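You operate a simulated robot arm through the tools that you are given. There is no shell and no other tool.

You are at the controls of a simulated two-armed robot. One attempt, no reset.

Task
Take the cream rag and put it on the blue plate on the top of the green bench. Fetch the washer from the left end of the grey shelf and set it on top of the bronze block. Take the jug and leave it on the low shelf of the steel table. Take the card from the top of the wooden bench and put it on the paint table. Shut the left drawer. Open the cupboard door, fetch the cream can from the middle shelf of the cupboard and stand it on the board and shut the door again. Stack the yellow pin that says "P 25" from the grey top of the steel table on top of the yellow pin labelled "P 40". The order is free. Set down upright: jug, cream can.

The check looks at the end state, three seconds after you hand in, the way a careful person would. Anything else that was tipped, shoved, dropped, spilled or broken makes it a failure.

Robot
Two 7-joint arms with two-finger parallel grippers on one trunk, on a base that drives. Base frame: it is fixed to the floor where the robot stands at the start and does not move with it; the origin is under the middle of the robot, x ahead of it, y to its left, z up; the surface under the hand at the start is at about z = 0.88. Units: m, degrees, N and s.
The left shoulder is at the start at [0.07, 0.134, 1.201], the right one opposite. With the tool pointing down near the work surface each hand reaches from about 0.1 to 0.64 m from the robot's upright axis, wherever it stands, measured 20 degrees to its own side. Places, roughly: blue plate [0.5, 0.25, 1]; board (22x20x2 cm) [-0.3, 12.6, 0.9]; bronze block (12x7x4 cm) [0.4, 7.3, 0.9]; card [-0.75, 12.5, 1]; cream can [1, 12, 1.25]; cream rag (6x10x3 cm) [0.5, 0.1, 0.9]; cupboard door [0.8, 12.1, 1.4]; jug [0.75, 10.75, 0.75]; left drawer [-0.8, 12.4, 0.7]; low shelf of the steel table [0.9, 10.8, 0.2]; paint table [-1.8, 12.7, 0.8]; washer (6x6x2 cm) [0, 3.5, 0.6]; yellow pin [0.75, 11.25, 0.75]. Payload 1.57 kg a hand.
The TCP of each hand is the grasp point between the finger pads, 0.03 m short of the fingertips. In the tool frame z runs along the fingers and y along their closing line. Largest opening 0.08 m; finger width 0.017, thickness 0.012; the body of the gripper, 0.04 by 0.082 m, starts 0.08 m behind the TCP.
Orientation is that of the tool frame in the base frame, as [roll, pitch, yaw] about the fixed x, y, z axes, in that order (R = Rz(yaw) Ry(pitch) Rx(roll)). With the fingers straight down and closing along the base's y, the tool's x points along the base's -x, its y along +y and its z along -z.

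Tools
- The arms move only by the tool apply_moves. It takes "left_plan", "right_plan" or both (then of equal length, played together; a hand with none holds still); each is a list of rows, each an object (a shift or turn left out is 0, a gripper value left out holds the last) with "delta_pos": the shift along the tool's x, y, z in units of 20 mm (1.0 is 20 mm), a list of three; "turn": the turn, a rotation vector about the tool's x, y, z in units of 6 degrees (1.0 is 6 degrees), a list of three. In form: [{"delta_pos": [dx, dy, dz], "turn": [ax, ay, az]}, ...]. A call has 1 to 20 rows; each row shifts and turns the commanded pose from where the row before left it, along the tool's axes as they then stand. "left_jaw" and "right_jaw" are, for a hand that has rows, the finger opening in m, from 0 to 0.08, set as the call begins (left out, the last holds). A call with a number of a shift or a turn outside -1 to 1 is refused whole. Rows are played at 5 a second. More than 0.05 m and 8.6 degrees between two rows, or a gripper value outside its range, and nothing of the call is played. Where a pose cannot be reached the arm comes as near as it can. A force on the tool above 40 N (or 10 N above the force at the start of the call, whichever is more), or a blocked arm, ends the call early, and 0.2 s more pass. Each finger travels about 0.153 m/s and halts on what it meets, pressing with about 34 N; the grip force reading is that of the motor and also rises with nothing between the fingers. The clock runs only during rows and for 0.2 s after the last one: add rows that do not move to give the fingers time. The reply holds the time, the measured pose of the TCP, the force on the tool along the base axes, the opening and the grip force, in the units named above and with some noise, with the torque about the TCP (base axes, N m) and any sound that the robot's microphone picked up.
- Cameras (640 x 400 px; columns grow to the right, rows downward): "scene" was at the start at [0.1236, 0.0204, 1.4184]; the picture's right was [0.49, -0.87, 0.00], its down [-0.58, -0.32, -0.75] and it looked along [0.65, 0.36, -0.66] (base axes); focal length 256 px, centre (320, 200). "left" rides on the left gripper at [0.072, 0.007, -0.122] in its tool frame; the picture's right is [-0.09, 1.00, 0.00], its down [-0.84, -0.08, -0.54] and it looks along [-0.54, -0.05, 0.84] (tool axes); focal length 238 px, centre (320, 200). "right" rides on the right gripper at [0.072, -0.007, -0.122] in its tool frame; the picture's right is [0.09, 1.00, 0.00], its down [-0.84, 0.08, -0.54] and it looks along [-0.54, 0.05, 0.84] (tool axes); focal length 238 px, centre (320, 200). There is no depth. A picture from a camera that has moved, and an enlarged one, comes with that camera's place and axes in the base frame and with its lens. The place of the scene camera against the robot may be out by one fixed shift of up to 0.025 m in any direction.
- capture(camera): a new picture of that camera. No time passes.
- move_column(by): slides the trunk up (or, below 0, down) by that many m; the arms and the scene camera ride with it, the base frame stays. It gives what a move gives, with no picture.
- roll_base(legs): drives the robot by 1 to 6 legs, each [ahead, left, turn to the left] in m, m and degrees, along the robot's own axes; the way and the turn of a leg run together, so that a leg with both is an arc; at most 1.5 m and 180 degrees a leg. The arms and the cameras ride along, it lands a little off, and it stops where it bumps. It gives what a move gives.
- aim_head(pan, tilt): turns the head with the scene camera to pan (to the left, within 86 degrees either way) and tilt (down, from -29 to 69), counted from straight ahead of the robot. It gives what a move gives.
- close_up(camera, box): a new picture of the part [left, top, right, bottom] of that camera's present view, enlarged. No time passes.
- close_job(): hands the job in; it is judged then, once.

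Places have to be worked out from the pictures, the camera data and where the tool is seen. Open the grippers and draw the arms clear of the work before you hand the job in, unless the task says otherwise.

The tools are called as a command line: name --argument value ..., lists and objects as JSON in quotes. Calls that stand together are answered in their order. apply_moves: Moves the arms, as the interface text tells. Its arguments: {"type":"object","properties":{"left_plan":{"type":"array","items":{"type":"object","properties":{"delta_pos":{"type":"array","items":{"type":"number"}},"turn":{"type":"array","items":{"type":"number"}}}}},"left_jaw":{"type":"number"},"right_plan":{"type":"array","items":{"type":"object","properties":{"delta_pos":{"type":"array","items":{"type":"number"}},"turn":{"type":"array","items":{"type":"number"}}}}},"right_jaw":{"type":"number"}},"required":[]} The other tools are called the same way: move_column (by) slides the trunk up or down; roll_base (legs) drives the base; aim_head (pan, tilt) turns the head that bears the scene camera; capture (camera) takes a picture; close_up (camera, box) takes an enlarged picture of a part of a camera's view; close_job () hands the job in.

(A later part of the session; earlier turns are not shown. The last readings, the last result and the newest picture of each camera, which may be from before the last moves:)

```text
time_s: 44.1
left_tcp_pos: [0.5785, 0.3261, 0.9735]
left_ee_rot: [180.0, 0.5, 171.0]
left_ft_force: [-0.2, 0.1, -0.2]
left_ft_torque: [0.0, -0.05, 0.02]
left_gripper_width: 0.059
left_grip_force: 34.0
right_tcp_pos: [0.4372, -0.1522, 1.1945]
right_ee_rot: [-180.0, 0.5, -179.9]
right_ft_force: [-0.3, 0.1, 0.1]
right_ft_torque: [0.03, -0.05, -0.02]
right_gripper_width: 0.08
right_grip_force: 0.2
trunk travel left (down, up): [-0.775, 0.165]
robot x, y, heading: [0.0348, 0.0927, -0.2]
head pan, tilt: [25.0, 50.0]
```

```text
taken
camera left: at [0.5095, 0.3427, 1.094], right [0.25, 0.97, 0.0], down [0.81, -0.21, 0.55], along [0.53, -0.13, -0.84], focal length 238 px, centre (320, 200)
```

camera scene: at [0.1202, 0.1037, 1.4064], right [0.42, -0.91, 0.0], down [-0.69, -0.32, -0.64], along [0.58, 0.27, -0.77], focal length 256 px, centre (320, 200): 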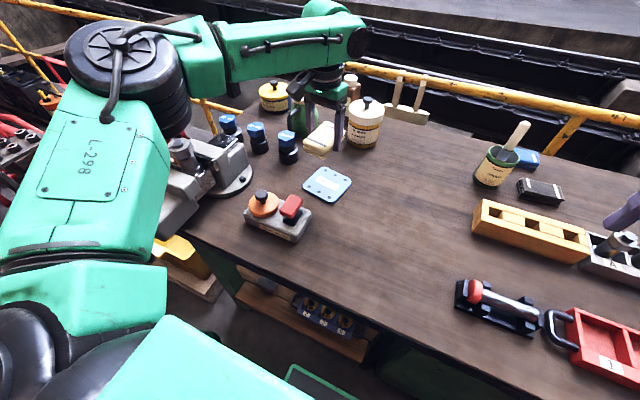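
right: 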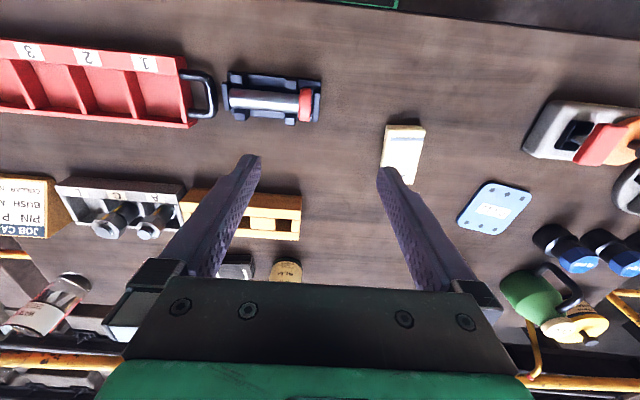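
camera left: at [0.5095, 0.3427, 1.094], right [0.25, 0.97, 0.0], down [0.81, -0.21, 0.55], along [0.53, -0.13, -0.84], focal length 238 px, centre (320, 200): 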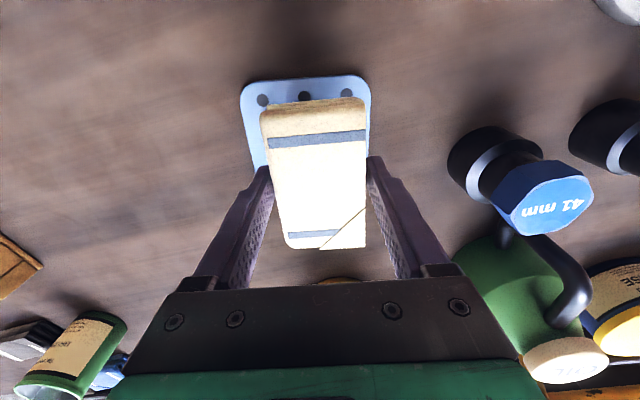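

The plate's centre reads about [0.580, 0.317] again, so nothing moved; the base tilted by half a degree on something low on the floor. I shift the rag the last 9 mm, then lower it toward the plate in small steps.

apply_moves --left_plan '[{"delta_pos": [-0.14, -0.43, 0]}, {"delta_pos": [0, 0, 0.5]}, {"delta_pos": [0, 0, 0.6]}, {"delta_pos": [0, 0, 0.6]}, {"delta_pos": [0, 0, 0.5]}, {"delta_pos": [0, 0, 0.3]}, {"delta_pos": [0, 0, 0]}]'

capture --camera "left"

close_up --camera "scene" --box '[220, 60, 420, 220]'

```text
time_s: 45.7
left_tcp_pos: [0.5653, 0.3232, 0.9278]
left_ee_rot: [180.0, 0.2, 171.1]
left_ft_force: [-0.2, 0.6, 0.3]
left_ft_torque: [0.02, 0.0, -0.01]
left_gripper_width: 0.059
left_grip_force: 34.2
left hand out of reach, approached as far as the arm can: row 1, 2, 3, 4, 5
right_tcp_pos: [0.4442, -0.1524, 1.1912]
right_ee_rot: [180.0, 0.0, 180.0]
right_ft_force: [-0.1, -0.6, 0.4]
right_ft_torque: [0.01, -0.01, 0.02]
right_gripper_width: 0.0801
right_grip_force: 0.1
trunk travel left (down, up): [-0.775, 0.165]
robot x, y, heading: [0.0305, 0.0885, -0.2]
head pan, tilt: [25.0, 50.0]
```

```text
taken
camera left: at [0.4971, 0.3407, 1.0494], right [0.25, 0.97, 0.0], down [0.81, -0.21, 0.54], along [0.53, -0.13, -0.84], focal length 238 px, centre (320, 200)
```

left: 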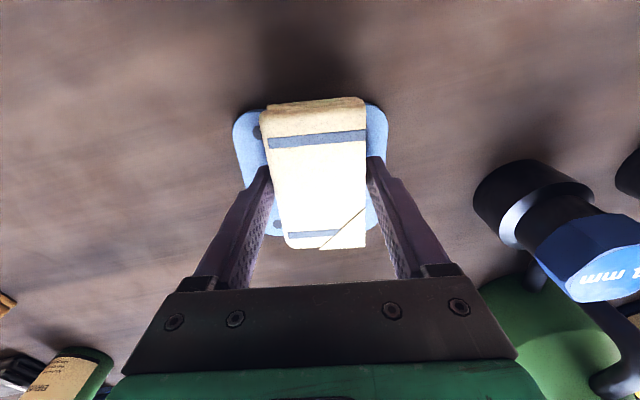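

```text
2.50 times, centred on (320, 140) of scene
camera zoom: at [0.1546, 0.1036, 1.4064], right [0.42, -0.91, 0.0], down [-0.69, -0.32, -0.64], along [0.58, 0.27, -0.77], focal length 641 px, centre (320, 350)
```

zoom: 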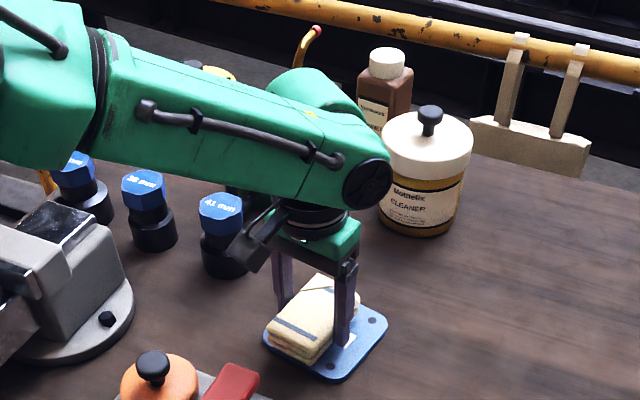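

The half-degree tilt was only from the stopping. The hand is still 15 mm short of the plate's centre at this height, so a lower trunk would help; I check the room between the elbow and the vise first.

aim_head --pan 60 --tilt 30

capture --camera "scene"

```text
time_s: 46.8
left_tcp_pos: [0.5668, 0.3228, 0.9276]
left_ee_rot: [180.0, 0.2, 170.9]
left_ft_force: [-0.2, 0.1, -0.5]
left_ft_torque: [-0.01, -0.04, -0.03]
left_gripper_width: 0.059
left_grip_force: 34.1
right_tcp_pos: [0.4445, -0.1528, 1.1912]
right_ee_rot: [180.0, -0.1, -179.9]
right_ft_force: [-0.1, -0.2, -0.2]
right_ft_torque: [-0.02, -0.01, 0.02]
right_gripper_width: 0.08
right_grip_force: 0.1
trunk travel left (down, up): [-0.775, 0.165]
robot x, y, heading: [0.0352, 0.093, 0.1]
head pan, tilt: [60.0, 30.0]
```

```text
taken
camera scene: at [0.1303, 0.1494, 1.4359], right [0.87, -0.5, 0.0], down [-0.25, -0.43, -0.87], along [0.43, 0.75, -0.5], focal length 256 px, centre (320, 200)
```

scene: 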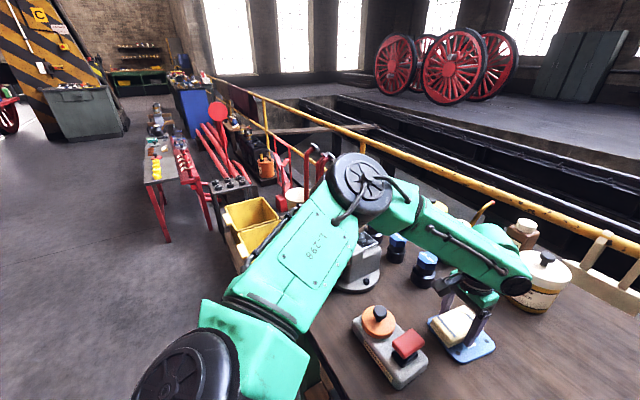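

The elbow is right over the vise, so I won't lower the trunk. Instead I raise the hand 1 cm, tilt it 6 degrees outward to gain reach, and shift the last 15 mm.

apply_moves --left_plan '[{"delta_pos": [0, 0, -0.6]}, {"turn": [0, -0.5, 0]}, {"turn": [0, -0.5, 0]}, {"turn": [0, -0.2, 0]}, {"delta_pos": [-0.25, -0.06, 0.03]}, {"delta_pos": [-0.25, -0.06, 0.03]}, {"delta_pos": [-0.25, -0.06, 0.03]}, {"delta_pos": [0, 0, 0]}]'

capture --camera "left"

```text
time_s: 48.5
left_tcp_pos: [0.5827, 0.3168, 0.9395]
left_ee_rot: [-179.9, 7.3, 171.0]
left_ft_force: [0.4, -0.3, -0.7]
left_ft_torque: [-0.01, -0.02, 0.0]
left_gripper_width: 0.059
left_grip_force: 33.8
right_tcp_pos: [0.4443, -0.1523, 1.1921]
right_ee_rot: [-180.0, 0.0, 180.0]
right_ft_force: [0.0, 0.8, 0.5]
right_ft_torque: [0.0, 0.01, 0.0]
right_gripper_width: 0.0802
right_grip_force: 0.1
trunk travel left (down, up): [-0.775, 0.165]
robot x, y, heading: [0.0414, 0.0896, -0.2]
head pan, tilt: [60.0, 30.0]
```

```text
taken
camera left: at [0.4993, 0.3359, 1.0502], right [0.25, 0.97, 0.01], down [0.74, -0.2, 0.64], along [0.63, -0.15, -0.76], focal length 238 px, centre (320, 200)
```

left: 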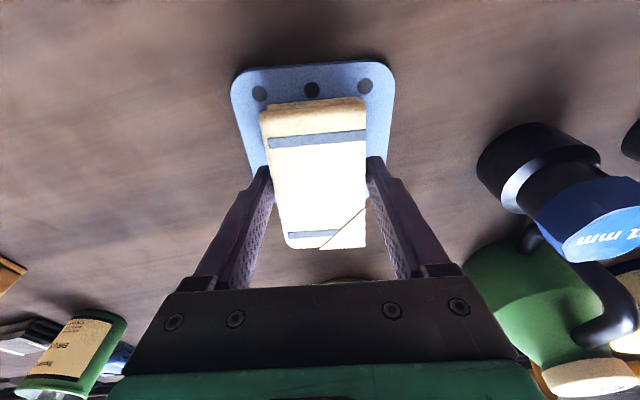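

The hand now reaches [0.583, 0.317] and the rag looks centred on the plate. I lower it in small steps until it touches.

apply_moves --left_plan '[{"delta_pos": [0.06, 0, 0.3]}, {"delta_pos": [0.06, 0, 0.3]}, {"delta_pos": [0.03, 0, 0.1]}, {"delta_pos": [0.01, 0, 0.08]}, {"delta_pos": [0.01, 0, 0.08]}, {"delta_pos": [0, 0, 0]}]'

capture --camera "left"

```text
time_s: 50.0
left_tcp_pos: [0.5807, 0.3168, 0.9243]
left_ee_rot: [179.8, 7.8, 171.1]
left_ft_force: [2.6, 2.6, 17.7]
left_ft_torque: [0.19, 0.63, -0.12]
left_gripper_width: 0.0592
left_grip_force: 34.2
right_tcp_pos: [0.4418, -0.1539, 1.1924]
right_ee_rot: [180.0, 0.0, 179.9]
right_ft_force: [0.1, -0.8, 0.3]
right_ft_torque: [0.0, 0.01, 0.02]
right_gripper_width: 0.0798
right_grip_force: 0.1
trunk travel left (down, up): [-0.775, 0.165]
robot x, y, heading: [0.035, 0.0916, 0.0]
head pan, tilt: [60.0, 30.0]
```

```text
taken
camera left: at [0.497, 0.3357, 1.0351], right [0.25, 0.97, 0.01], down [0.74, -0.2, 0.65], along [0.63, -0.15, -0.76], focal length 238 px, centre (320, 200)
```

left: 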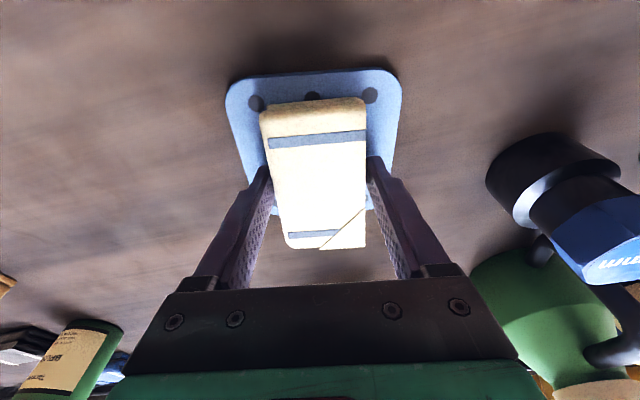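

The near end is on the plate with 18 N. I ease 1 mm up and open the fingers, then look.

apply_moves --left_plan '[{"delta_pos": [0, 0, -0.06]}, {"delta_pos": [0, 0, 0]}]'

apply_moves --left_plan '[{"delta_pos": [0, 0, 0]}, {"delta_pos": [0, 0, 0]}, {"delta_pos": [0, 0, 0]}, {"delta_pos": [0, 0, 0]}]' --left_jaw 0.08

capture --camera "left"

```text
time_s: 50.5
left_tcp_pos: [0.5799, 0.3174, 0.9244]
left_ee_rot: [-180.0, 7.4, 170.9]
left_ft_force: [5.8, 2.9, 14.7]
left_ft_torque: [0.16, 0.46, -0.14]
left_gripper_width: 0.0593
left_grip_force: 34.2
right_tcp_pos: [0.4429, -0.1535, 1.1943]
right_ee_rot: [-180.0, 0.2, -179.9]
right_ft_force: [-0.1, -0.4, -0.3]
right_ft_torque: [-0.02, -0.01, 0.0]
right_gripper_width: 0.08
right_grip_force: 0.1
trunk travel left (down, up): [-0.775, 0.165]
robot x, y, heading: [0.0359, 0.0911, -0.1]
head pan, tilt: [60.0, 30.0]
```

```text
time_s: 51.5
left_tcp_pos: [0.5811, 0.3166, 0.9229]
left_ee_rot: [-180.0, 7.4, 171.0]
left_ft_force: [0.2, 0.1, 0.1]
left_ft_torque: [-0.02, 0.02, 0.04]
left_gripper_width: 0.0796
left_grip_force: 0.1
right_tcp_pos: [0.4448, -0.1536, 1.1913]
right_ee_rot: [179.9, 0.0, 180.0]
right_ft_force: [-0.6, 0.9, 0.1]
right_ft_torque: [-0.01, 0.01, -0.02]
right_gripper_width: 0.0799
right_grip_force: 0.1
trunk travel left (down, up): [-0.775, 0.165]
robot x, y, heading: [0.0296, 0.0919, 0.0]
head pan, tilt: [60.0, 30.0]
```

```text
taken
camera left: at [0.4978, 0.3359, 1.0341], right [0.25, 0.97, 0.01], down [0.74, -0.2, 0.64], along [0.63, -0.15, -0.76], focal length 238 px, centre (320, 200)
```

left: 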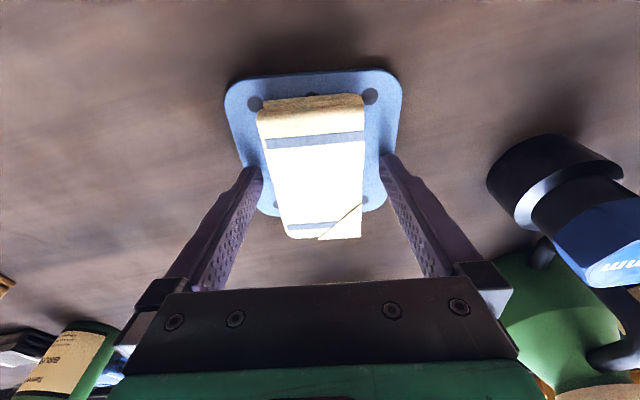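

The rag lies flat on the plate between the open fingers. I draw the left hand back along its own axis and view the result.

apply_moves --left_plan '[{"delta_pos": [0, 0, -0.5]}, {"delta_pos": [0, 0, -0.7]}, {"delta_pos": [0, 0, -1]}, {"delta_pos": [0, 0, -1]}, {"delta_pos": [0, 0, -1]}, {"delta_pos": [0, 0, -1]}, {"delta_pos": [0, 0, -1]}, {"turn": [0, 0.6, 0]}, {"turn": [0, 0.6, 0]}, {"delta_pos": [1, 0, 0]}, {"delta_pos": [1, 0, 0]}, {"delta_pos": [1, 0, -0.5]}, {"delta_pos": [1, 0, -0.5]}]'

capture --camera "left"

aim_head --pan 25 --tilt 50

capture --camera "scene"

```text
time_s: 54.4
left_tcp_pos: [0.4846, 0.332, 1.065]
left_ee_rot: [180.0, 0.2, 171.0]
left_ft_force: [-0.2, -0.1, -0.9]
left_ft_torque: [-0.01, -0.08, 0.02]
left_gripper_width: 0.08
left_grip_force: 0.1
right_tcp_pos: [0.4416, -0.1528, 1.1918]
right_ee_rot: [180.0, 0.2, 180.0]
right_ft_force: [-0.8, -0.4, 1.6]
right_ft_torque: [-0.02, -0.04, 0.0]
right_gripper_width: 0.0803
right_grip_force: 0.2
trunk travel left (down, up): [-0.775, 0.165]
robot x, y, heading: [0.0373, 0.0911, -0.1]
head pan, tilt: [60.0, 30.0]
```

```text
taken
camera left: at [0.4158, 0.3496, 1.1868], right [0.25, 0.97, 0.0], down [0.81, -0.21, 0.54], along [0.53, -0.13, -0.84], focal length 238 px, centre (320, 200)
```

left: 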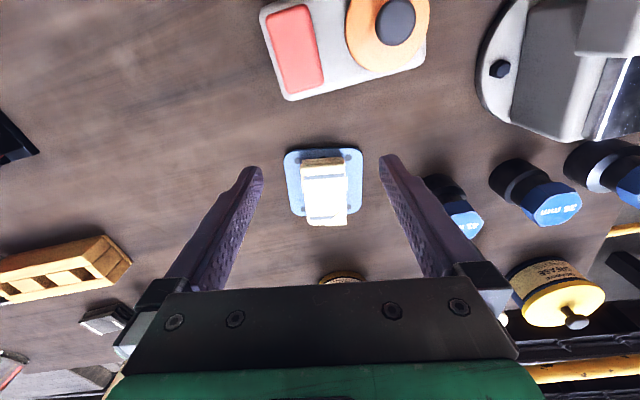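

```text
time_s: 55.4
left_tcp_pos: [0.4863, 0.3308, 1.0657]
left_ee_rot: [179.9, 0.2, 171.1]
left_ft_force: [-0.1, -0.2, -0.4]
left_ft_torque: [0.01, -0.03, 0.03]
left_gripper_width: 0.0799
left_grip_force: 0.0
right_tcp_pos: [0.4443, -0.1527, 1.1924]
right_ee_rot: [-180.0, 0.0, -179.9]
right_ft_force: [-0.6, 0.1, -0.7]
right_ft_torque: [0.01, 0.01, 0.02]
right_gripper_width: 0.08
right_grip_force: 0.0
trunk travel left (down, up): [-0.775, 0.165]
robot x, y, heading: [0.0347, 0.0892, -0.1]
head pan, tilt: [25.0, 50.0]
```

```text
taken
camera scene: at [0.1546, 0.1037, 1.4065], right [0.42, -0.91, 0.0], down [-0.69, -0.32, -0.64], along [0.58, 0.27, -0.77], focal length 256 px, centre (320, 200)
```

scene: 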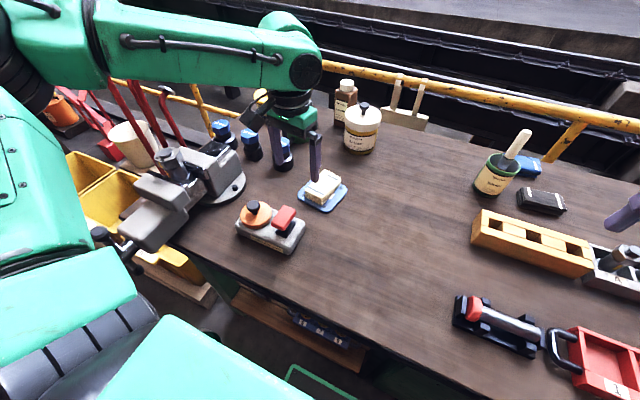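

The rag rests on the plate and nothing else has moved. I fold both hands in for travel, back away from the bench and turn left to see the way along y.

apply_moves --left_plan '[{"delta_pos": [0.85, -0.13, -1]}, {"delta_pos": [0.85, -0.13, -1]}, {"delta_pos": [0.85, -0.13, -1]}, {"delta_pos": [0.85, -0.13, -1]}, {"delta_pos": [0.85, -0.13, -1]}, {"delta_pos": [0.85, -0.13, -1]}, {"delta_pos": [0, 0, 0], "turn": [0, 0, -0.75]}, {"delta_pos": [0, 0, 0], "turn": [0, 0, -0.75]}]' --right_plan '[{"delta_pos": [0.8, 0, 0]}, {"delta_pos": [0.8, 0, 0]}, {"delta_pos": [0.8, 0, 0]}, {"delta_pos": [0.8, 0, 0]}, {"delta_pos": [0.8, 0, 0]}, {"delta_pos": [0.8, 0, 0]}, {"delta_pos": [0, 0, 0]}, {"delta_pos": [0, 0, 0]}]'

roll_base --legs '[[-0.35, 0, 0]]'

aim_head --pan 75 --tilt 20

capture --camera "scene"

```text
time_s: 57.2
left_tcp_pos: [0.3827, 0.3331, 1.1855]
left_ee_rot: [-180.0, 0.1, -180.0]
left_ft_force: [-0.3, 0.5, 1.1]
left_ft_torque: [-0.02, -0.02, -0.04]
left_gripper_width: 0.0802
left_grip_force: 0.0
right_tcp_pos: [0.3474, -0.1536, 1.1915]
right_ee_rot: [-180.0, 0.0, -180.0]
right_ft_force: [-0.2, -0.2, 0.8]
right_ft_torque: [0.01, 0.01, 0.02]
right_gripper_width: 0.0801
right_grip_force: 0.0
trunk travel left (down, up): [-0.775, 0.165]
robot x, y, heading: [0.0327, 0.0912, -0.2]
head pan, tilt: [25.0, 50.0]
```

```text
time_s: 59.4
left_tcp_pos: [0.0345, 0.3322, 1.1854]
left_ee_rot: [-180.0, 0.0, 179.8]
left_ft_force: [-0.3, -0.4, 0.4]
left_ft_torque: [0.01, 0.04, -0.03]
left_gripper_width: 0.0799
left_grip_force: 0.0
right_tcp_pos: [-0.0023, -0.1525, 1.1913]
right_ee_rot: [-180.0, 0.0, 179.7]
right_ft_force: [-0.8, -0.5, -0.5]
right_ft_torque: [-0.05, -0.03, 0.02]
right_gripper_width: 0.0801
right_grip_force: 0.0
trunk travel left (down, up): [-0.775, 0.165]
robot x, y, heading: [-0.3185, 0.0931, -0.0]
head pan, tilt: [25.0, 50.0]
```

```text
time_s: 60.6
left_tcp_pos: [0.0336, 0.3322, 1.1856]
left_ee_rot: [180.0, 0.0, 179.8]
left_ft_force: [-0.5, 0.0, 0.2]
left_ft_torque: [0.02, 0.02, 0.02]
left_gripper_width: 0.0798
left_grip_force: 0.0
right_tcp_pos: [-0.0032, -0.1533, 1.1918]
right_ee_rot: [-180.0, -0.1, 179.8]
right_ft_force: [0.7, -0.6, 0.0]
right_ft_torque: [0.03, -0.02, 0.02]
right_gripper_width: 0.0798
right_grip_force: 0.0
trunk travel left (down, up): [-0.775, 0.165]
robot x, y, heading: [-0.3149, 0.092, -0.1]
head pan, tilt: [75.0, 20.0]
```

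```text
taken
camera scene: at [-0.2411, 0.1616, 1.452], right [0.96, -0.26, 0.0], down [-0.09, -0.33, -0.94], along [0.25, 0.91, -0.34], focal length 256 px, centre (320, 200)
```

scene: 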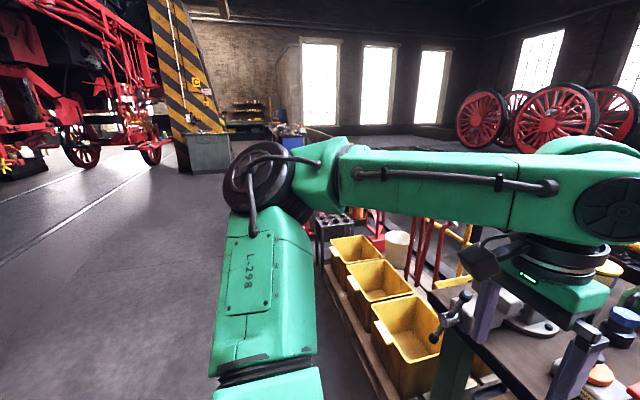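

The floor to the left is open and the yellow bins reach out from the bench end. I back another 0.35 m and turn to face along +y.

roll_base --legs '[[-0.35, 0, 0], [0, 0, 90]]'

aim_head --pan 0 --tilt 15

capture --camera "scene"

aim_head --pan -50 --tilt 20

capture --camera "scene"

```text
time_s: 66.7
left_tcp_pos: [-0.9049, 0.4462, 1.1856]
left_ee_rot: [180.0, 0.1, -90.7]
left_ft_force: [0.3, -0.5, -0.2]
left_ft_torque: [0.03, 0.01, 0.01]
left_gripper_width: 0.08
left_grip_force: 0.2
right_tcp_pos: [-0.42, 0.4028, 1.1913]
right_ee_rot: [179.9, 0.0, -90.8]
right_ft_force: [0.0, -0.8, -0.2]
right_ft_torque: [0.02, -0.04, -0.01]
right_gripper_width: 0.0799
right_grip_force: 0.0
trunk travel left (down, up): [-0.775, 0.165]
robot x, y, heading: [-0.6674, 0.0962, 89.1]
head pan, tilt: [75.0, 20.0]
```

```text
time_s: 68.2
left_tcp_pos: [-0.9045, 0.4452, 1.1865]
left_ee_rot: [180.0, 0.1, -90.7]
left_ft_force: [-0.2, -0.5, -0.3]
left_ft_torque: [0.05, -0.01, 0.02]
left_gripper_width: 0.08
left_grip_force: 0.0
right_tcp_pos: [-0.4202, 0.4036, 1.1911]
right_ee_rot: [-179.9, 0.1, -90.8]
right_ft_force: [0.2, 0.9, -0.1]
right_ft_torque: [-0.01, 0.04, 0.0]
right_gripper_width: 0.08
right_grip_force: 0.0
trunk travel left (down, up): [-0.775, 0.165]
robot x, y, heading: [-0.6669, 0.0967, 89.4]
head pan, tilt: [0.0, 15.0]
```

```text
taken
camera scene: at [-0.6662, 0.2172, 1.4602], right [1.0, -0.01, 0.0], down [0.0, -0.26, -0.97], along [0.01, 0.97, -0.26], focal length 256 px, centre (320, 200)
```

scene: 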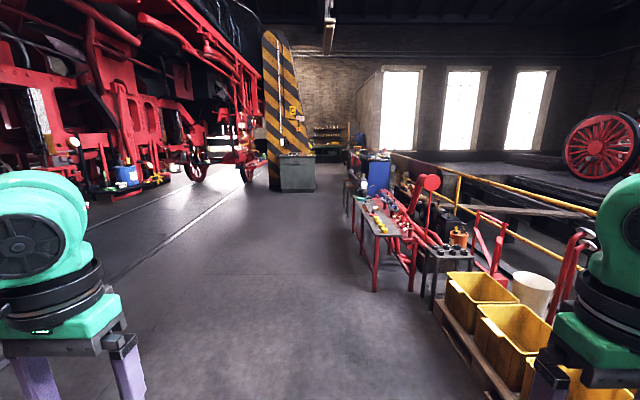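

```text
time_s: 69.3
left_tcp_pos: [-0.9034, 0.4461, 1.1858]
left_ee_rot: [-179.9, 0.0, -90.8]
left_ft_force: [0.0, -0.4, 0.3]
left_ft_torque: [-0.01, 0.01, 0.0]
left_gripper_width: 0.08
left_grip_force: 0.1
right_tcp_pos: [-0.4197, 0.4051, 1.1924]
right_ee_rot: [-180.0, 0.0, -90.9]
right_ft_force: [-0.3, 0.6, -0.5]
right_ft_torque: [0.01, 0.03, 0.03]
right_gripper_width: 0.0801
right_grip_force: 0.0
trunk travel left (down, up): [-0.775, 0.165]
robot x, y, heading: [-0.669, 0.092, 89.2]
head pan, tilt: [-50.0, 20.0]
```

```text
taken
camera scene: at [-0.5954, 0.1827, 1.452], right [0.63, -0.77, 0.0], down [-0.27, -0.22, -0.94], along [0.73, 0.59, -0.34], focal length 256 px, centre (320, 200)
```

scene: 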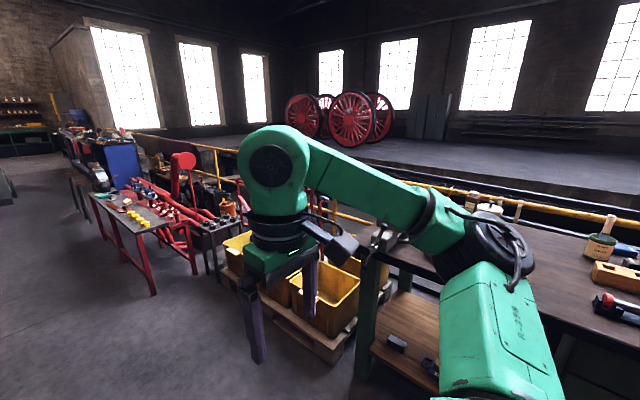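

The corridor ahead (+y) is free; the grey-topped shelf with red legs runs from about y 2.3 to 3.5 at x about 0. I drive forward along the corridor to about y 2.4, keeping some distance to it.

roll_base --legs '[[1.3, 0.15, 0.8], [1.0, 0.0, 0]]'

aim_head --pan -40 --tilt 35

capture --camera "scene"

```text
time_s: 80.8
left_tcp_pos: [-1.0189, 2.7567, 1.1868]
left_ee_rot: [-180.0, 0.2, -90.8]
left_ft_force: [0.4, 0.3, -0.7]
left_ft_torque: [-0.03, 0.02, 0.0]
left_gripper_width: 0.0802
left_grip_force: 0.1
right_tcp_pos: [-0.5331, 2.7149, 1.1933]
right_ee_rot: [-180.0, 0.1, -90.8]
right_ft_force: [-0.2, 0.5, 0.8]
right_ft_torque: [0.01, 0.01, 0.01]
right_gripper_width: 0.0798
right_grip_force: 0.2
trunk travel left (down, up): [-0.775, 0.165]
robot x, y, heading: [-0.7822, 2.4042, 89.1]
head pan, tilt: [-50.0, 20.0]
```

```text
time_s: 81.5
left_tcp_pos: [-1.0186, 2.7588, 1.185]
left_ee_rot: [-180.0, 0.2, -90.9]
left_ft_force: [0.1, -0.1, -0.8]
left_ft_torque: [-0.03, -0.01, -0.03]
left_gripper_width: 0.0801
left_grip_force: 0.0
right_tcp_pos: [-0.5342, 2.7155, 1.1924]
right_ee_rot: [180.0, 0.0, -90.8]
right_ft_force: [-0.3, 0.4, 0.4]
right_ft_torque: [0.03, -0.01, 0.01]
right_gripper_width: 0.0801
right_grip_force: 0.0
trunk travel left (down, up): [-0.775, 0.165]
robot x, y, heading: [-0.7809, 2.4018, 89.3]
head pan, tilt: [-40.0, 35.0]
```

```text
taken
camera scene: at [-0.7239, 2.5021, 1.4282], right [0.76, -0.65, 0.0], down [-0.37, -0.43, -0.82], along [0.54, 0.62, -0.57], focal length 256 px, centre (320, 200)
```

scene: 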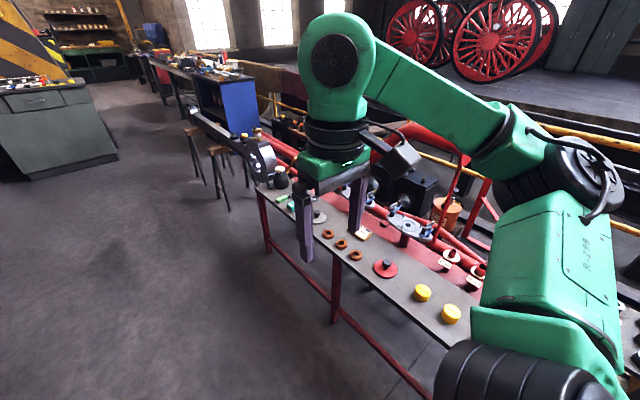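

The grey shelf is ahead on the right with several rings and caps on it; I zoom in on its left (far) end.

close_up --camera "scene" --box '[240, 130, 480, 330]'

capture --camera "right"

```text
2.00 times, centred on (360, 230) of scene
camera zoom: at [-0.7239, 2.5021, 1.4282], right [0.76, -0.65, 0.0], down [-0.37, -0.43, -0.82], along [0.54, 0.62, -0.57], focal length 513 px, centre (240, 140)
```

zoom: 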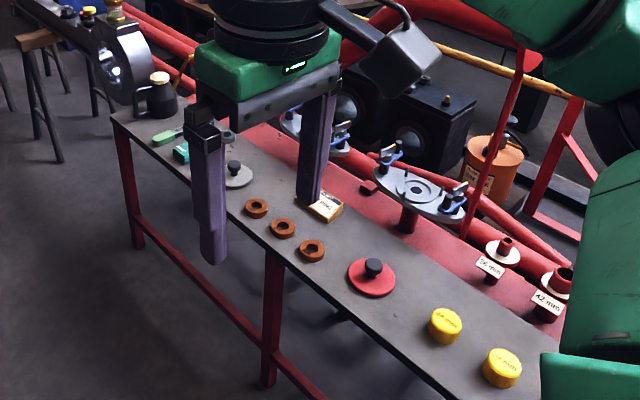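

```text
taken
camera right: at [-0.5282, 2.6445, 1.3127], right [-1.0, -0.08, 0.0], down [-0.07, 0.84, 0.54], along [-0.04, 0.54, -0.84], focal length 238 px, centre (320, 200)
```

right: 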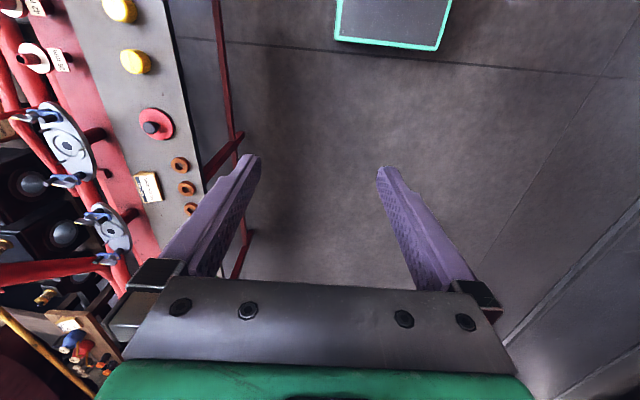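

The left end of the shelf is near y 3.7, and the gripper hides what stands there. I drive 1 m on and turn right to face the shelf.

roll_base --legs '[[1.0, 0.05, 0.7], [0, 0, -90]]'

aim_head --pan 0 --tilt 45

capture --camera "scene"

```text
time_s: 90.5
left_tcp_pos: [-0.4804, 3.6481, 1.186]
left_ee_rot: [179.9, 0.0, -179.5]
left_ft_force: [-0.7, 0.4, -0.3]
left_ft_torque: [-0.03, 0.02, -0.01]
left_gripper_width: 0.08
left_grip_force: 0.1
right_tcp_pos: [-0.5108, 3.1632, 1.1917]
right_ee_rot: [-180.0, -0.1, -179.6]
right_ft_force: [-0.7, -0.6, 0.2]
right_ft_torque: [-0.02, 0.01, 0.01]
right_gripper_width: 0.0801
right_grip_force: 0.0
trunk travel left (down, up): [-0.775, 0.165]
robot x, y, heading: [-0.8255, 3.4021, 0.3]
head pan, tilt: [-40.0, 35.0]
```

```text
time_s: 91.6
left_tcp_pos: [-0.4789, 3.648, 1.1851]
left_ee_rot: [180.0, 0.0, -179.5]
left_ft_force: [0.3, -0.2, -0.7]
left_ft_torque: [-0.01, 0.01, 0.0]
left_gripper_width: 0.0802
left_grip_force: 0.1
right_tcp_pos: [-0.5109, 3.1626, 1.1926]
right_ee_rot: [179.9, 0.1, -179.5]
right_ft_force: [0.4, -0.3, 0.2]
right_ft_torque: [-0.01, -0.01, -0.01]
right_gripper_width: 0.0803
right_grip_force: 0.1
trunk travel left (down, up): [-0.775, 0.165]
robot x, y, heading: [-0.8266, 3.4002, 0.5]
head pan, tilt: [0.0, 45.0]
```

```text
taken
camera scene: at [-0.6943, 3.3842, 1.4134], right [0.01, -1.0, 0.0], down [-0.71, -0.01, -0.71], along [0.71, 0.01, -0.71], focal length 256 px, centre (320, 200)
```

scene: 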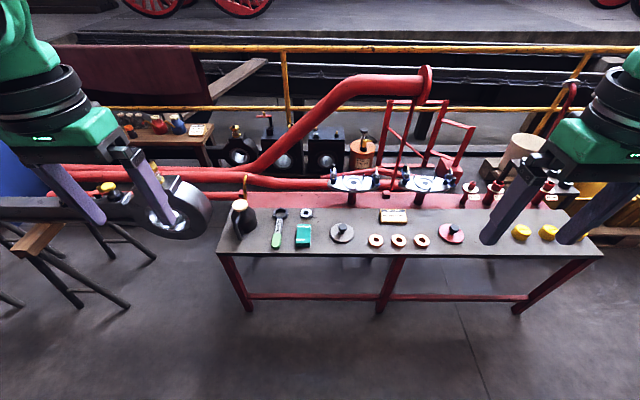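

close_up --camera "scene" --box '[210, 160, 470, 290]'

```text
2.46 times, centred on (340, 225) of scene
camera zoom: at [-0.6943, 3.3842, 1.4134], right [0.01, -1.0, 0.0], down [-0.71, -0.01, -0.71], along [0.71, 0.01, -0.71], focal length 631 px, centre (271, 138)
```

zoom: 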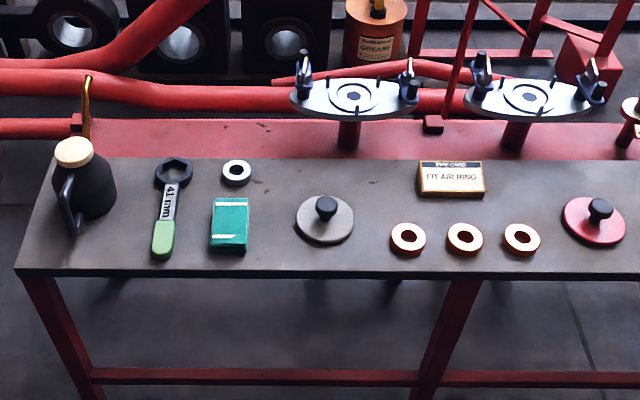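

The washer is the pale ring near the left end, behind the teal box, at about [0.035, 3.475]. I drive up to about x -0.46, y 3.33 so that it lies well for the left hand, then lower the trunk.

roll_base --legs '[[0.36, -0.07, -0.4]]'

move_column --by -0.27

capture --camera "left"

capture --camera "scene"

```text
time_s: 93.9
left_tcp_pos: [-0.1181, 3.578, 1.188]
left_ee_rot: [-179.9, 0.2, -179.7]
left_ft_force: [-0.8, -0.3, -0.2]
left_ft_torque: [-0.02, -0.01, 0.01]
left_gripper_width: 0.0799
left_grip_force: 0.0
right_tcp_pos: [-0.1522, 3.0926, 1.1923]
right_ee_rot: [-180.0, 0.1, -179.8]
right_ft_force: [-0.9, -0.7, -0.2]
right_ft_torque: [0.01, 0.0, -0.02]
right_gripper_width: 0.0799
right_grip_force: 0.0
trunk travel left (down, up): [-0.775, 0.165]
robot x, y, heading: [-0.4662, 3.3368, 0.3]
head pan, tilt: [0.0, 45.0]
```

```text
time_s: 96.7
left_tcp_pos: [-0.1163, 3.5792, 0.9161]
left_ee_rot: [179.9, 0.1, -179.8]
left_ft_force: [0.4, 0.8, -0.1]
left_ft_torque: [0.0, -0.02, 0.02]
left_gripper_width: 0.0797
left_grip_force: 0.0
right_tcp_pos: [-0.1506, 3.0927, 0.9218]
right_ee_rot: [180.0, 0.0, -179.8]
right_ft_force: [0.6, 0.0, 0.1]
right_ft_torque: [-0.02, 0.0, -0.05]
right_gripper_width: 0.0801
right_grip_force: 0.1
trunk travel left (down, up): [-0.505, 0.435]
robot x, y, heading: [-0.4644, 3.3365, 0.3]
head pan, tilt: [0.0, 45.0]
```

```text
taken
camera left: at [-0.1875, 3.5838, 1.0371], right [0.09, 1.0, 0.0], down [0.84, -0.07, 0.54], along [0.54, -0.05, -0.84], focal length 238 px, centre (320, 200)
```

left: 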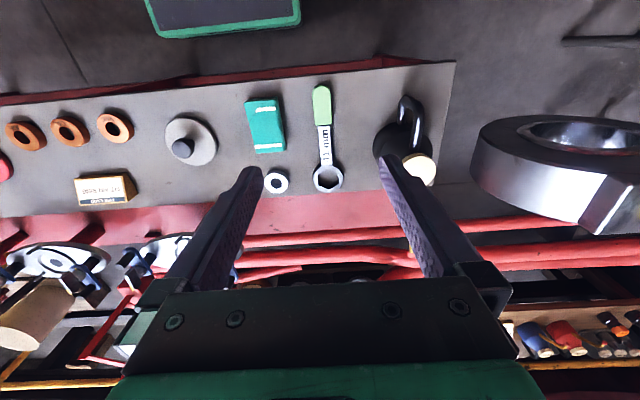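

```text
taken
camera scene: at [-0.3327, 3.3158, 1.1434], right [0.0, -1.0, 0.0], down [-0.71, 0.0, -0.71], along [0.71, 0.0, -0.71], focal length 256 px, centre (320, 200)
```

scene: 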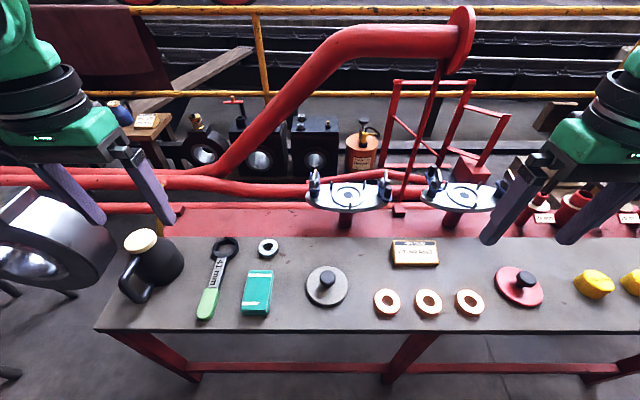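

The washer reads [0.035, 3.470] from both cameras. A big steel ring stands near the left arm, so I check clearance there before moving.

aim_head --pan 55 --tilt 40

capture --camera "scene"

```text
time_s: 97.9
left_tcp_pos: [-0.1165, 3.5773, 0.9168]
left_ee_rot: [180.0, 0.1, -179.8]
left_ft_force: [-0.6, -0.2, 0.2]
left_ft_torque: [-0.02, 0.0, -0.01]
left_gripper_width: 0.0797
left_grip_force: 0.0
right_tcp_pos: [-0.1499, 3.0946, 0.9217]
right_ee_rot: [-179.9, 0.0, -179.8]
right_ft_force: [-0.6, 0.1, -0.3]
right_ft_torque: [-0.01, 0.02, -0.01]
right_gripper_width: 0.0801
right_grip_force: 0.1
trunk travel left (down, up): [-0.505, 0.435]
robot x, y, heading: [-0.4632, 3.3378, 0.2]
head pan, tilt: [55.0, 40.0]
```

```text
taken
camera scene: at [-0.3653, 3.3853, 1.1506], right [0.82, -0.57, 0.0], down [-0.37, -0.53, -0.77], along [0.44, 0.63, -0.64], focal length 256 px, centre (320, 200)
```

scene: 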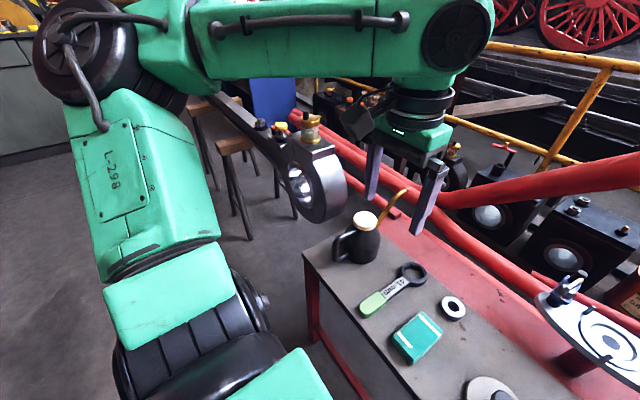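

The ring belongs to a rod on stools beyond the shelf and lies below the forearm, which will swing away from it. I move the left hand over the washer and down to about z 0.74.

apply_moves --left_plan '[{"delta_pos": [-0.95, -0.68, 0]}, {"delta_pos": [-0.95, -0.68, 0]}, {"delta_pos": [-0.95, -0.68, 0]}, {"delta_pos": [-0.95, -0.68, 0]}, {"delta_pos": [-0.95, -0.68, 0]}, {"delta_pos": [-0.95, -0.68, 0]}, {"delta_pos": [-0.95, -0.68, 0]}, {"delta_pos": [-0.95, -0.68, 0]}, {"delta_pos": [0, 0, 1]}, {"delta_pos": [0, 0, 1]}, {"delta_pos": [0, 0, 1]}, {"delta_pos": [0, 0, 1]}, {"delta_pos": [0, 0, 1]}, {"delta_pos": [0, 0, 1]}, {"delta_pos": [0, 0, 1]}, {"delta_pos": [0, 0, 1]}, {"delta_pos": [0, 0, 0.7]}, {"delta_pos": [0, 0, 0]}]'

capture --camera "left"

aim_head --pan 30 --tilt 50

capture --camera "scene"

```text
time_s: 101.7
left_tcp_pos: [0.0261, 3.4757, 0.7419]
left_ee_rot: [-179.9, 0.1, -179.8]
left_ft_force: [-0.2, -0.1, 0.2]
left_ft_torque: [0.0, 0.0, -0.01]
left_gripper_width: 0.0801
left_grip_force: 0.0
left hand out of reach, approached as far as the arm can: row 8
right_tcp_pos: [-0.1487, 3.0931, 0.921]
right_ee_rot: [-180.0, 0.0, -179.8]
right_ft_force: [-0.4, 0.9, 0.8]
right_ft_torque: [-0.04, 0.0, 0.01]
right_gripper_width: 0.08
right_grip_force: 0.0
trunk travel left (down, up): [-0.505, 0.435]
robot x, y, heading: [-0.4609, 3.337, 0.5]
head pan, tilt: [55.0, 40.0]
```

```text
taken
camera left: at [-0.0448, 3.4816, 0.8633], right [0.09, 1.0, 0.0], down [0.84, -0.07, 0.54], along [0.54, -0.05, -0.84], focal length 238 px, centre (320, 200)
```

left: 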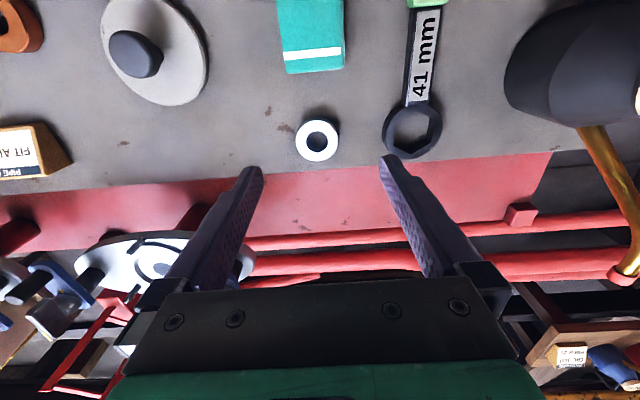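

```text
time_s: 102.6
left_tcp_pos: [0.0261, 3.4754, 0.7422]
left_ee_rot: [-180.0, 0.2, -179.9]
left_ft_force: [-0.3, 0.5, -0.9]
left_ft_torque: [-0.01, 0.04, 0.01]
left_gripper_width: 0.0798
left_grip_force: 0.0
right_tcp_pos: [-0.149, 3.0925, 0.9218]
right_ee_rot: [180.0, 0.0, -179.8]
right_ft_force: [1.3, 0.8, -0.5]
right_ft_torque: [0.03, -0.02, -0.01]
right_gripper_width: 0.08
right_grip_force: 0.0
trunk travel left (down, up): [-0.505, 0.435]
robot x, y, heading: [-0.4644, 3.3335, -0.1]
head pan, tilt: [30.0, 50.0]
```

```text
taken
camera scene: at [-0.3474, 3.3544, 1.1365], right [0.5, -0.86, 0.0], down [-0.66, -0.39, -0.64], along [0.56, 0.32, -0.77], focal length 256 px, centre (320, 200)
```

scene: 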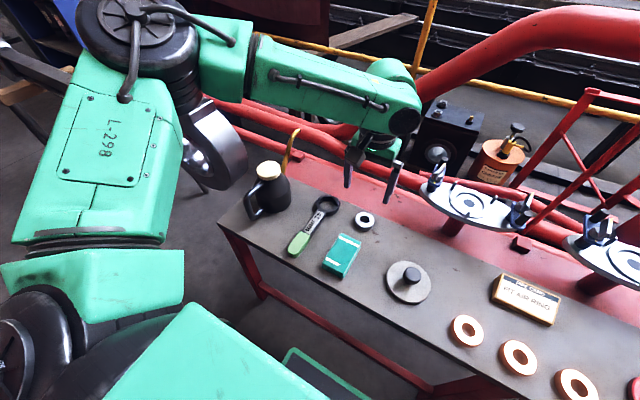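

The washer shows just ahead of the fingers; I enlarge the wrist view to measure it better.

close_up --camera "left" --box '[240, 80, 440, 205]'

close_up --camera "scene" --box '[280, 120, 480, 280]'

```text
3.20 times, centred on (340, 142) of left
camera zoom: at [-0.0447, 3.4816, 0.8636], right [0.09, 1.0, 0.0], down [0.84, -0.07, 0.54], along [0.54, -0.05, -0.84], focal length 763 px, centre (256, 384)
```

zoom: 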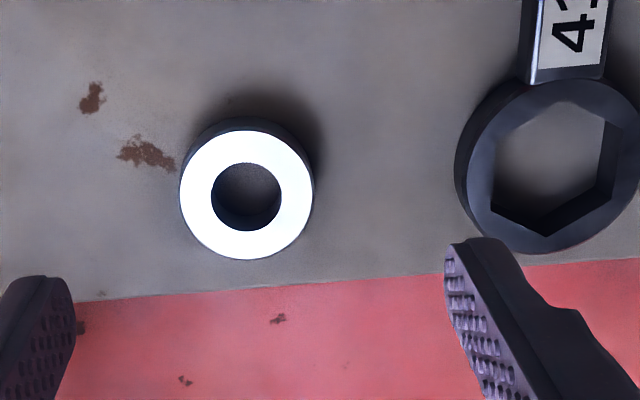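

```text
2.50 times, centred on (380, 200) of scene
camera zoom: at [-0.3474, 3.3544, 1.1365], right [0.5, -0.86, 0.0], down [-0.66, -0.39, -0.64], along [0.56, 0.32, -0.77], focal length 641 px, centre (170, 200)
```

zoom: 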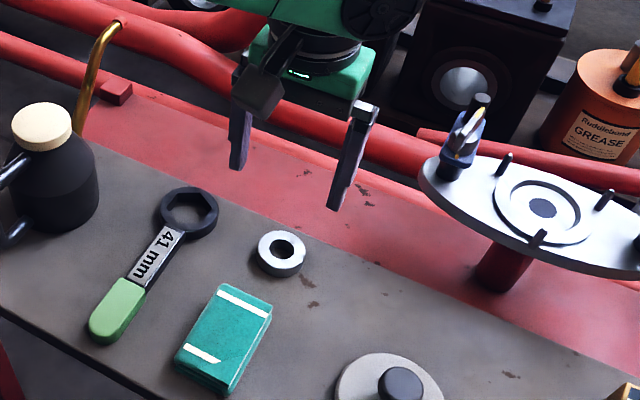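

I place the washer's centre at about [0.041, 3.470] and its top near z 0.61; its outer diameter looks like about 45 mm. The arm was near a limit here, so I raise the hand a little and shift the base 8 cm right to bring the washer more to the left arm's side.

apply_moves --left_plan '[{"delta_pos": [0, 0, -1]}, {"delta_pos": [0, 0, -1]}, {"delta_pos": [0, 0, -1]}]'

roll_base --legs '[[0, -0.08, 0]]'

apply_moves --left_plan '[{"delta_pos": [-0.15, 0.9, 0]}, {"delta_pos": [-0.15, 0.9, 0]}, {"delta_pos": [-0.15, 0.9, 0]}, {"delta_pos": [-0.15, 0.9, 0]}, {"delta_pos": [0, 0, 1]}, {"delta_pos": [0, 0, 1]}, {"delta_pos": [0, 0, 1]}, {"delta_pos": [0, 0, 1]}, {"delta_pos": [0, 0, 0]}]'

close_up --camera "left" --box '[240, 80, 440, 205]'

```text
time_s: 103.4
left_tcp_pos: [0.0259, 3.4758, 0.8028]
left_ee_rot: [180.0, 0.1, -179.8]
left_ft_force: [0.9, 0.6, 0.1]
left_ft_torque: [0.01, -0.02, 0.01]
left_gripper_width: 0.0801
left_grip_force: 0.0
right_tcp_pos: [-0.1496, 3.0939, 0.9218]
right_ee_rot: [179.9, 0.0, -179.8]
right_ft_force: [-0.7, 0.7, -0.4]
right_ft_torque: [0.0, -0.02, 0.01]
right_gripper_width: 0.0799
right_grip_force: 0.0
trunk travel left (down, up): [-0.505, 0.435]
robot x, y, heading: [-0.4638, 3.3364, 0.4]
head pan, tilt: [30.0, 50.0]
```

```text
time_s: 104.5
left_tcp_pos: [0.0268, 3.3959, 0.8017]
left_ee_rot: [-180.0, 0.1, -179.8]
left_ft_force: [-0.2, 0.5, 0.0]
left_ft_torque: [-0.01, 0.02, 0.03]
left_gripper_width: 0.0798
left_grip_force: 0.1
right_tcp_pos: [-0.149, 3.0125, 0.921]
right_ee_rot: [-180.0, 0.1, -179.8]
right_ft_force: [-0.3, -0.4, -0.6]
right_ft_torque: [0.01, 0.0, -0.01]
right_gripper_width: 0.0801
right_grip_force: 0.0
trunk travel left (down, up): [-0.505, 0.435]
robot x, y, heading: [-0.4652, 3.2547, 0.2]
head pan, tilt: [30.0, 50.0]
```

```text
time_s: 106.5
left_tcp_pos: [0.0388, 3.4667, 0.7216]
left_ee_rot: [180.0, 0.0, -179.8]
left_ft_force: [-0.2, 0.3, 0.4]
left_ft_torque: [-0.02, -0.04, 0.03]
left_gripper_width: 0.08
left_grip_force: 0.1
right_tcp_pos: [-0.1505, 3.0125, 0.9218]
right_ee_rot: [-180.0, 0.1, -179.8]
right_ft_force: [-0.5, 0.4, 0.1]
right_ft_torque: [0.0, 0.0, -0.05]
right_gripper_width: 0.0801
right_grip_force: 0.1
trunk travel left (down, up): [-0.505, 0.435]
robot x, y, heading: [-0.4608, 3.2549, 0.4]
head pan, tilt: [30.0, 50.0]
```

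```text
3.20 times, centred on (340, 142) of left
camera zoom: at [-0.033, 3.4731, 0.8426], right [0.09, 1.0, 0.0], down [0.84, -0.07, 0.54], along [0.54, -0.05, -0.84], focal length 763 px, centre (256, 384)
```

zoom: 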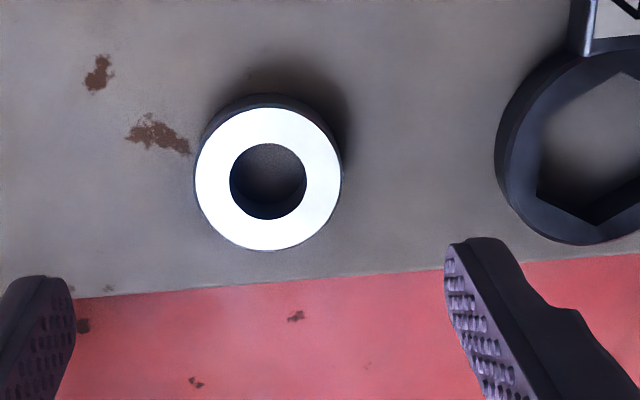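

Comparing both views puts the washer's top near z 0.60 and its centre at about [0.044, 3.469]. I shift by that and go down to TCP 0.655 to check again.

apply_moves --left_plan '[{"delta_pos": [-0.25, 0.12, 0.5]}, {"delta_pos": [0, 0, 0.9]}, {"delta_pos": [0, 0, 0.9]}, {"delta_pos": [0, 0, 0.9]}, {"delta_pos": [0, 0, 0]}]'

capture --camera "left"

close_up --camera "scene" --box '[280, 100, 480, 260]'

```text
time_s: 107.7
left_tcp_pos: [0.0451, 3.4695, 0.6585]
left_ee_rot: [179.9, 0.1, -179.7]
left_ft_force: [1.1, -0.6, 0.2]
left_ft_torque: [-0.03, 0.0, -0.03]
left_gripper_width: 0.08
left_grip_force: 0.0
right_tcp_pos: [-0.1495, 3.0139, 0.922]
right_ee_rot: [180.0, 0.0, -179.8]
right_ft_force: [1.4, 0.6, 0.5]
right_ft_torque: [0.02, 0.01, 0.0]
right_gripper_width: 0.08
right_grip_force: 0.0
trunk travel left (down, up): [-0.505, 0.435]
robot x, y, heading: [-0.4646, 3.2563, 0.5]
head pan, tilt: [30.0, 50.0]
```

```text
taken
camera left: at [-0.0268, 3.4759, 0.7789], right [0.09, 1.0, 0.0], down [0.84, -0.07, 0.54], along [0.54, -0.05, -0.84], focal length 238 px, centre (320, 200)
```

left: 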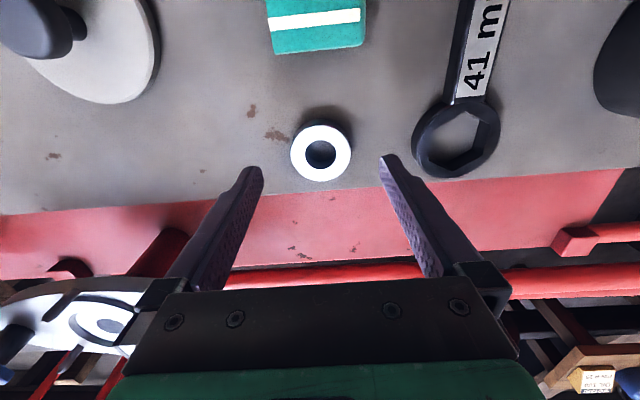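

```text
2.50 times, centred on (380, 180) of scene
camera zoom: at [-0.3473, 3.2744, 1.1365], right [0.5, -0.86, 0.0], down [-0.66, -0.38, -0.64], along [0.56, 0.32, -0.77], focal length 641 px, centre (170, 250)
```

zoom: 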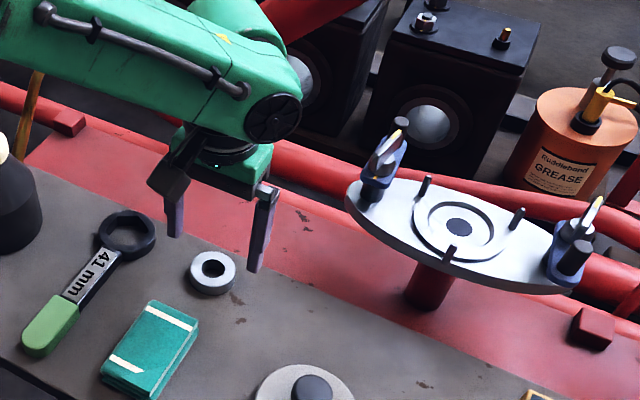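

The washer is centred between the fingers within 2 mm, its top near z 0.602. I descend and feel for the shelf in small steps.

apply_moves --left_plan '[{"delta_pos": [0.08, 0.02, 0.6]}, {"delta_pos": [0, 0, 0.6]}, {"delta_pos": [0, 0, 0.5]}, {"delta_pos": [0, 0, 0.1]}, {"delta_pos": [0, 0, 0.1]}, {"delta_pos": [0, 0, 0]}]'

```text
time_s: 109.1
left_tcp_pos: [0.038, 3.472, 0.6231]
left_ee_rot: [-179.9, 0.1, -179.8]
left_ft_force: [-0.1, 0.5, -0.4]
left_ft_torque: [-0.02, 0.0, -0.01]
left_gripper_width: 0.0797
left_grip_force: 0.0
left hand out of reach, approached as far as the arm can: row 3
right_tcp_pos: [-0.1487, 3.0123, 0.9214]
right_ee_rot: [-179.9, 0.0, -179.8]
right_ft_force: [0.0, 0.0, 0.3]
right_ft_torque: [-0.02, -0.01, 0.01]
right_gripper_width: 0.0801
right_grip_force: 0.1
trunk travel left (down, up): [-0.505, 0.435]
robot x, y, heading: [-0.4651, 3.2574, 0.3]
head pan, tilt: [30.0, 50.0]
```

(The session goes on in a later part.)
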